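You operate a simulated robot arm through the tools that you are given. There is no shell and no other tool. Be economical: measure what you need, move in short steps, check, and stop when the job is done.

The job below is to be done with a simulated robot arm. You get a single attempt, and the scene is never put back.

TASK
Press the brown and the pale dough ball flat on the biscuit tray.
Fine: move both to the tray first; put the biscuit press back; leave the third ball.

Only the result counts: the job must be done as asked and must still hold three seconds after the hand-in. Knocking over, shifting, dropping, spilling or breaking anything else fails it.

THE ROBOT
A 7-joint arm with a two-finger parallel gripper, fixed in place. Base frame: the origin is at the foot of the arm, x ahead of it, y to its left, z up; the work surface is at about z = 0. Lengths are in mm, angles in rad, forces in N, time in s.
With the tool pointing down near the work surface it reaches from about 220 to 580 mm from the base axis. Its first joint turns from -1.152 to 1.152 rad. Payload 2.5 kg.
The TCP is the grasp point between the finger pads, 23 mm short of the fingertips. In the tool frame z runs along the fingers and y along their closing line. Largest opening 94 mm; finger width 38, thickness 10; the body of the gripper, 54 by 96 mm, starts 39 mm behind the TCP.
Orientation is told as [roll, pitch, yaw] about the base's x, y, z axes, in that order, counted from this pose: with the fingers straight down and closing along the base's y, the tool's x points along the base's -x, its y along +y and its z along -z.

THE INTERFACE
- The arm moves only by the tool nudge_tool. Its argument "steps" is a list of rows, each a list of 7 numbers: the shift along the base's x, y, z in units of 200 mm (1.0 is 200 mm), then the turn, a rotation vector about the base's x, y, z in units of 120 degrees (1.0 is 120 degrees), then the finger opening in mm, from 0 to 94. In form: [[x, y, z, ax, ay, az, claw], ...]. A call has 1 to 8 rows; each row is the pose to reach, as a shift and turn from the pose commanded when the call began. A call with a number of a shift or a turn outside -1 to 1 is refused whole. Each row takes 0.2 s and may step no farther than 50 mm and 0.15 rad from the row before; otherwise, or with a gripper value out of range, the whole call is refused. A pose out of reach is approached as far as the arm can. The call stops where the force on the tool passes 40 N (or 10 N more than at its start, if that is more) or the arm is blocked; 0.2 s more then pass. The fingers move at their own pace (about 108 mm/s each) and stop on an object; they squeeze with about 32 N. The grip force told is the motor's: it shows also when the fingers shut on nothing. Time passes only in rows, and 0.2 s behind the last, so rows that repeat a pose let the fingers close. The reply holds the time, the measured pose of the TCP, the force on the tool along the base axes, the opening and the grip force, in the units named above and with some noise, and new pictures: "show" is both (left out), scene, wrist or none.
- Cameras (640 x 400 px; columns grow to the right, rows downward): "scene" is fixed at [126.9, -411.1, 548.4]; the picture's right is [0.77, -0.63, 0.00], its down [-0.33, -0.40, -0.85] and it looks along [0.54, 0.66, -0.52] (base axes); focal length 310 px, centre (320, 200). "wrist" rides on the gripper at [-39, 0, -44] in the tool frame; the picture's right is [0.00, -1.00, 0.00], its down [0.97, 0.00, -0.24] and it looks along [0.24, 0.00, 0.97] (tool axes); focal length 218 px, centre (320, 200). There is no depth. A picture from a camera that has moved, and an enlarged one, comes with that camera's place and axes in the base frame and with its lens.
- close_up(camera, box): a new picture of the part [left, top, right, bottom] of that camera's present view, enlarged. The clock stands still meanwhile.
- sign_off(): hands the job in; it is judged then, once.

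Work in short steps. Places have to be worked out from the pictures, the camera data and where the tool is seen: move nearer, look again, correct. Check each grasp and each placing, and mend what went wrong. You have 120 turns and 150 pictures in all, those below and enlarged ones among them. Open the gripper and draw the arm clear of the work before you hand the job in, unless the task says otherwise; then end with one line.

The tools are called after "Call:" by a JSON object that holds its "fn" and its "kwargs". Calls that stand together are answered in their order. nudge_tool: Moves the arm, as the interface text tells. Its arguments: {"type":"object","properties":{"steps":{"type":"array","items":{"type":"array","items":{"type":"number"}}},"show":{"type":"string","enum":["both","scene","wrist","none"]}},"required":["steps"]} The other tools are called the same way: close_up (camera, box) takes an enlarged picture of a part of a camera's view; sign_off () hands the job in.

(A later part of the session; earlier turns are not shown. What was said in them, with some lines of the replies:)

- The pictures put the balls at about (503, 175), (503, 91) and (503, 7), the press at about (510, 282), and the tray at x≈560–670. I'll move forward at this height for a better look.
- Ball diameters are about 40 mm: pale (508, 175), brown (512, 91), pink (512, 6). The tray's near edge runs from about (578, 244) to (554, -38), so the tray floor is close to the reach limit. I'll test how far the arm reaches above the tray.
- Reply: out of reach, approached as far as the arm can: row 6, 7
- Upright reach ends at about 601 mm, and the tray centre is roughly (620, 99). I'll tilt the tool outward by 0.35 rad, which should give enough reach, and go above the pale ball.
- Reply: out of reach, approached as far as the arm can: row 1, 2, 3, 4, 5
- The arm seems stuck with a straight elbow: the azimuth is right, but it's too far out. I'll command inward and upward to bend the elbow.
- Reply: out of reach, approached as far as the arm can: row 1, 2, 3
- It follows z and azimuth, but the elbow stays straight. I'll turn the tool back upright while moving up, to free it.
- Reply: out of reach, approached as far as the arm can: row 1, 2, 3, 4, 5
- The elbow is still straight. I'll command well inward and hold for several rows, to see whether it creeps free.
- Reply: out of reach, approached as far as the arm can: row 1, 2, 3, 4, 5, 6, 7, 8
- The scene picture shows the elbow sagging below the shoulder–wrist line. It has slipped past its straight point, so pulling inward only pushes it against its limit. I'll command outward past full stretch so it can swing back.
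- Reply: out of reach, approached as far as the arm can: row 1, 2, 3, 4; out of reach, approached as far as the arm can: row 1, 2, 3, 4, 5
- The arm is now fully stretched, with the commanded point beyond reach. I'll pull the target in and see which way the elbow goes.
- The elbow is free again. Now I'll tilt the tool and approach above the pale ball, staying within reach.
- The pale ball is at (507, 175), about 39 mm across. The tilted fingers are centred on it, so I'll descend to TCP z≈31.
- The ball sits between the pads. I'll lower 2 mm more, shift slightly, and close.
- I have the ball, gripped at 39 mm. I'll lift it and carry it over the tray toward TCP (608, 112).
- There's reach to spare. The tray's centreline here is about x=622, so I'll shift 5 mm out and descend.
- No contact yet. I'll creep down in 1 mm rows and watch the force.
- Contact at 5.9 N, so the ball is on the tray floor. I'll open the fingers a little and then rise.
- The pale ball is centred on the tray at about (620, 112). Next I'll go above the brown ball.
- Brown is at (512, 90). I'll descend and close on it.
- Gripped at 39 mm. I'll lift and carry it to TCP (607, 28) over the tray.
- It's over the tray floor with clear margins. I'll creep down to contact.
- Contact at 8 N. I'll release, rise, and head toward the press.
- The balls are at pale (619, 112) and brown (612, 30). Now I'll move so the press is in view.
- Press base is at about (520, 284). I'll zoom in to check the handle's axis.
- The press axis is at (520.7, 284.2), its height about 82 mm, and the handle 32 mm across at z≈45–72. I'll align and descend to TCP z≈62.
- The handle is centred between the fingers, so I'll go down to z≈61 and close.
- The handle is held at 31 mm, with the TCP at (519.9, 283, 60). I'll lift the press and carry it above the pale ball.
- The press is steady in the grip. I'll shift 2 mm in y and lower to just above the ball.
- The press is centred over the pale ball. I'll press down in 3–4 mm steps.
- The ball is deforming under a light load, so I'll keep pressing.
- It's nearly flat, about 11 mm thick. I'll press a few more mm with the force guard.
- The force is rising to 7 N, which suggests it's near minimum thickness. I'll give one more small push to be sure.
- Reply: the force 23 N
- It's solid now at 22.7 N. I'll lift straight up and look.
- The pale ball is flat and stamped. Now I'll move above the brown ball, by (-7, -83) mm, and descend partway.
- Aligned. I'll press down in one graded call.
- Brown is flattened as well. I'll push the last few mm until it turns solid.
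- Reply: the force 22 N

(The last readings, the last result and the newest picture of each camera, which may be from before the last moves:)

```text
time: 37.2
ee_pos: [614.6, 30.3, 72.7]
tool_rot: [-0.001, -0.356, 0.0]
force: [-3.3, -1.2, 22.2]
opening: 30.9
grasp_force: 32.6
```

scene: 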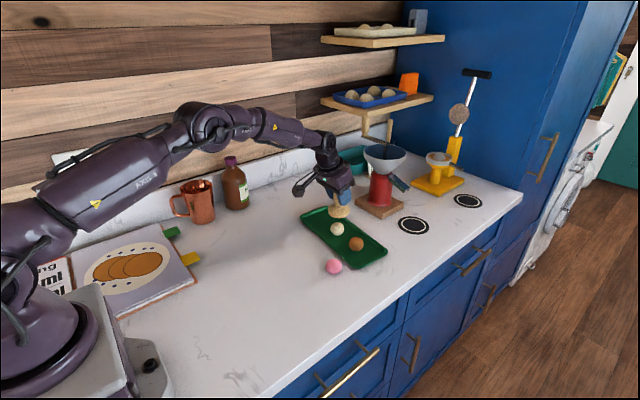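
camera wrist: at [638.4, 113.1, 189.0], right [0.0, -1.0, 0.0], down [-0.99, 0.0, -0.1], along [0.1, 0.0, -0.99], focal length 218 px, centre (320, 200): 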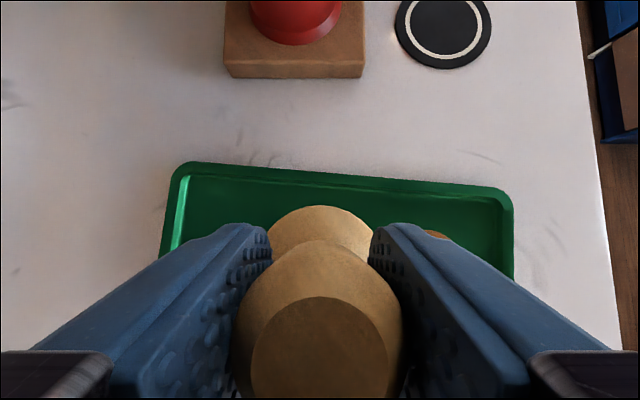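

Solid at 22 N. I'll lift and check.

Call:
{"fn": "nudge_tool", "kwargs": {"steps": [[0, 0, 0.02, 0, 0, 0, 24], [0, 0, 0.15, 0, 0, 0, 24], [0, 0, 0.33, 0, 0, 0, 24], [0, 0, 0.33, 0, 0, 0, 24]], "show": "wrist"}}

Call:
{"fn": "close_up", "kwargs": {"camera": "scene", "box": [290, 170, 400, 280]}}

```text
time: 38.2
ee_pos: [610.4, 31.1, 136.1]
tool_rot: [0.001, -0.348, 0.0]
force: [-0.2, 0.0, -1.1]
opening: 30.9
grasp_force: 32.2
camera wrist: at [632.0, 29.9, 190.0], right [0.0, -1.0, 0.0], down [-0.99, 0.0, -0.11], along [0.11, 0.0, -0.99], focal length 218 px, centre (320, 200)
```

wrist: 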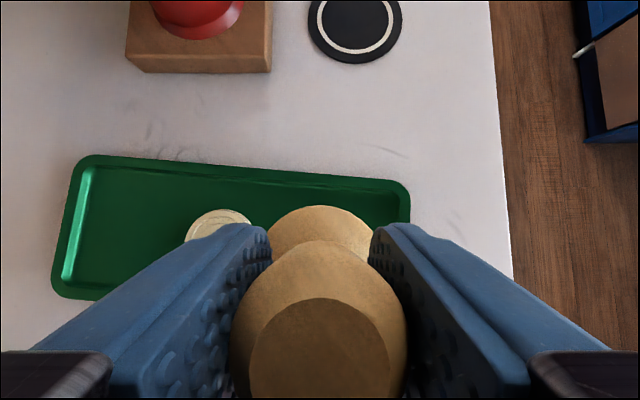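

```text
3.64 times, centred on (345, 225) of scene
camera zoom: at [126.9, -411.1, 548.4], right [0.77, -0.63, 0.0], down [-0.33, -0.4, -0.85], along [0.54, 0.66, -0.52], focal length 1126 px, centre (229, 109)
```

zoom: 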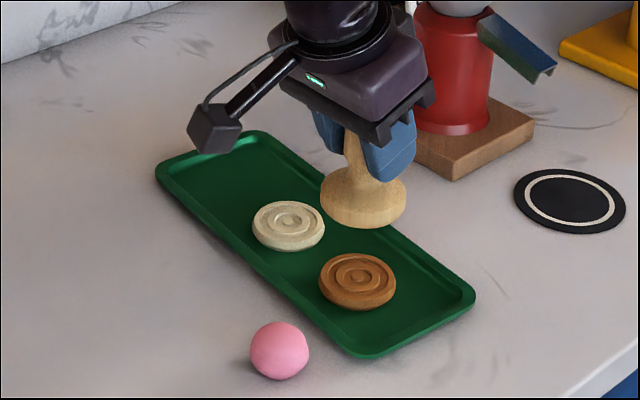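

Both biscuits are flat and stamped. I'll carry the press back to where it stood, a shift of (-90.5, +252), in two calls.

Call:
{"fn": "nudge_tool", "kwargs": {"steps": [[-0.06, 0.2, 0, 0, 0, 0, 24], [-0.14, 0.4, 0, 0, 0, 0, 24], [-0.22, 0.6, 0, 0, 0, 0, 24], [-0.3, 0.8, 0, 0, 0, 0, 24], [-0.38, 1.0, 0, 0, 0, 0, 24]], "show": "none"}}

Call:
{"fn": "nudge_tool", "kwargs": {"steps": [[-0.0725, 0.2, 0, 0, 0, 0, 24], [-0.0725, 0.2615, 0, 0, 0, 0, 24], [-0.0725, 0.2615, -0.2, 0, 0, 0, 24], [-0.0725, 0.2615, -0.32, 0, 0, 0, 24], [-0.0725, 0.2615, -0.32, 0, 0, 0, 24]]}}

```text
time: 39.4
ee_pos: [534.1, 229.9, 136.4]
tool_rot: [0.0, -0.351, -0.003]
force: [0.4, 0.1, -0.9]
opening: 31.4
grasp_force: 32.3
```

```text
time: 40.6
ee_pos: [520.8, 285.4, 70.6]
tool_rot: [-0.001, -0.351, -0.001]
force: [0.1, -0.7, -0.7]
opening: 31.3
grasp_force: 32.0
camera wrist: at [542.7, 285.4, 125.9], right [0.0, -1.0, 0.0], down [-0.99, 0.0, -0.11], along [0.11, 0.0, -0.99], focal length 218 px, centre (320, 200)
```

scene: 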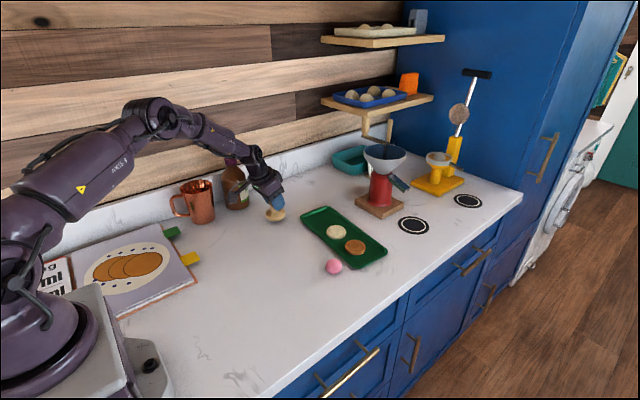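
wrist: 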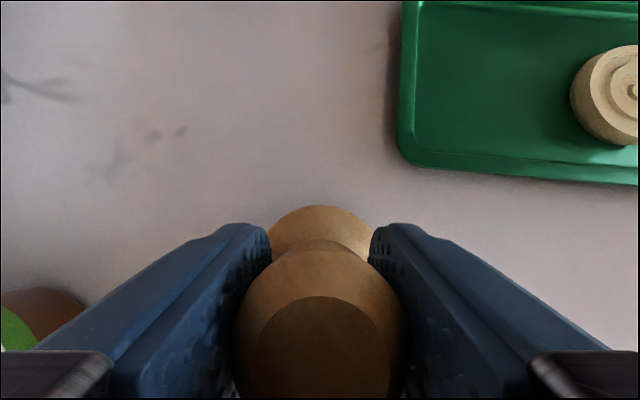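

It's about 1–2 mm off the pickup pose, so I'll trim that and creep down to contact.

Call:
{"fn": "nudge_tool", "kwargs": {"steps": [[-0.005, -0.008, -0.025, 0, 0, 0, 24], [-0.005, -0.008, -0.04, 0, 0, 0, 24], [-0.005, -0.008, -0.047, 0, 0, 0, 24]], "show": "none"}}

```text
time: 41.4
ee_pos: [520.5, 282.8, 61.8]
tool_rot: [0.002, -0.351, -0.001]
force: [-0.3, 0.1, -0.9]
opening: 31.0
grasp_force: 31.7
```

Call:
{"fn": "nudge_tool", "kwargs": {"steps": [[0, 0, -0.006, 0, 0, 0, 24], [0, 0, -0.012, 0, 0, 0, 24]], "show": "none"}}

```text
time: 42.0
ee_pos: [521.2, 280.9, 60.5]
tool_rot: [0.0, -0.351, 0.001]
force: [-0.1, 0.5, -1.4]
opening: 31.0
grasp_force: 32.0
```

Call:
{"fn": "nudge_tool", "kwargs": {"steps": [[0, 0, -0.006, 0, 0, 0, 24], [0, 0, -0.01, 0, 0, 0, 24]], "show": "none"}}

Call:
{"fn": "close_up", "kwargs": {"camera": "scene", "box": [240, 170, 320, 240]}}

```text
time: 42.6
ee_pos: [519.9, 282.9, 59.3]
tool_rot: [0.002, -0.351, 0.002]
force: [-2.4, -0.3, 5.8]
opening: 31.4
grasp_force: 32.1
```

```text
5.71 times, centred on (280, 205) of scene
camera zoom: at [126.9, -411.1, 548.4], right [0.77, -0.63, 0.0], down [-0.33, -0.4, -0.85], along [0.54, 0.66, -0.52], focal length 1770 px, centre (549, 171)
```

zoom: 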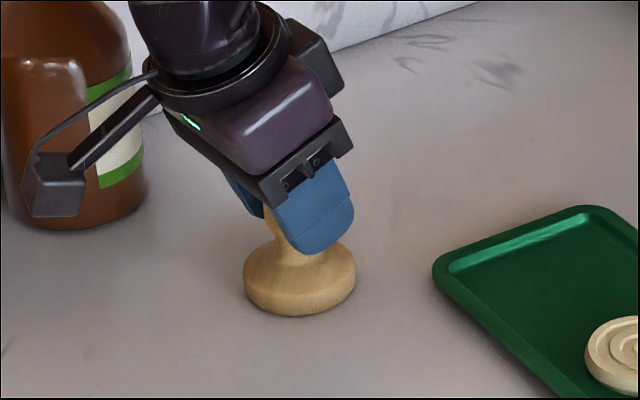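

The press stands on the counter at its old pose with 5.8 N contact. I'll open and withdraw straight up, then back toward the base.

Call:
{"fn": "nudge_tool", "kwargs": {"steps": [[0, 0, 0, 0, 0, 0, 45], [0, 0, 0, 0, 0, 0, 64], [0, 0, 0.1, 0, 0, 0, 64], [0, 0, 0.3, 0, 0, 0, 64], [0, 0, 0.5, 0, 0, 0, 64], [-0.15, -0.15, 0.6, 0, 0, 0, 64], [-0.3, -0.3, 0.7, 0, 0, 0, 64], [-0.45, -0.45, 0.75, 0, 0, 0, 64]]}}

Call:
{"fn": "close_up", "kwargs": {"camera": "scene", "box": [240, 180, 400, 280]}}

```text
time: 44.4
ee_pos: [428.1, 190.2, 206.2]
tool_rot: [0.001, -0.351, 0.001]
force: [-0.2, -0.3, 0.8]
opening: 64.0
grasp_force: 0.1
camera wrist: at [449.0, 189.2, 261.7], right [0.0, -1.0, 0.0], down [-0.99, 0.0, -0.11], along [0.11, 0.0, -0.99], focal length 218 px, centre (320, 200)
```

scene: 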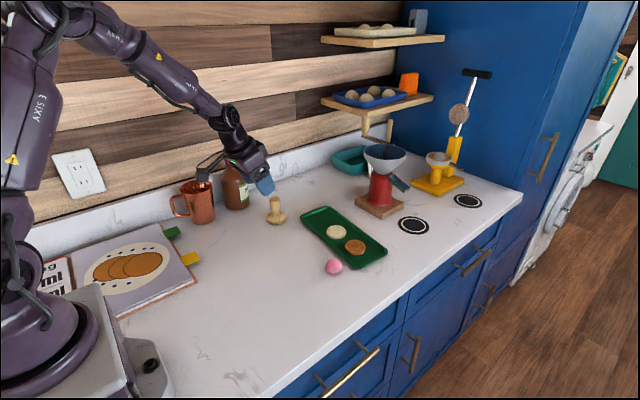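
wrist: 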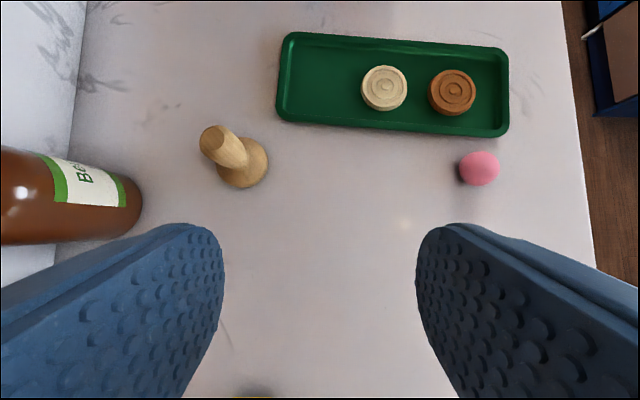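

```text
4.00 times, centred on (320, 230) of scene
camera zoom: at [126.9, -411.0, 548.4], right [0.77, -0.63, 0.0], down [-0.33, -0.4, -0.85], along [0.54, 0.66, -0.52], focal length 1239 px, centre (320, 80)
```

zoom: 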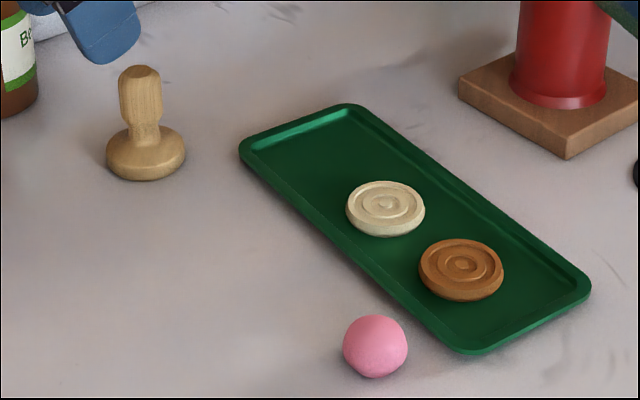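

Both balls are flat on the tray, the press stands within about 2 mm of its old place, and the tray and pink ball haven't moved. The gripper is open and clear, so I'm handing in.

Call:
{"fn": "sign_off", "kwargs": {}}

```text
The job is handed in.
```

The brown and pale dough balls are pressed flat on the biscuit tray, the press is back within about 2 mm of where it stood, and the pink ball was left alone.
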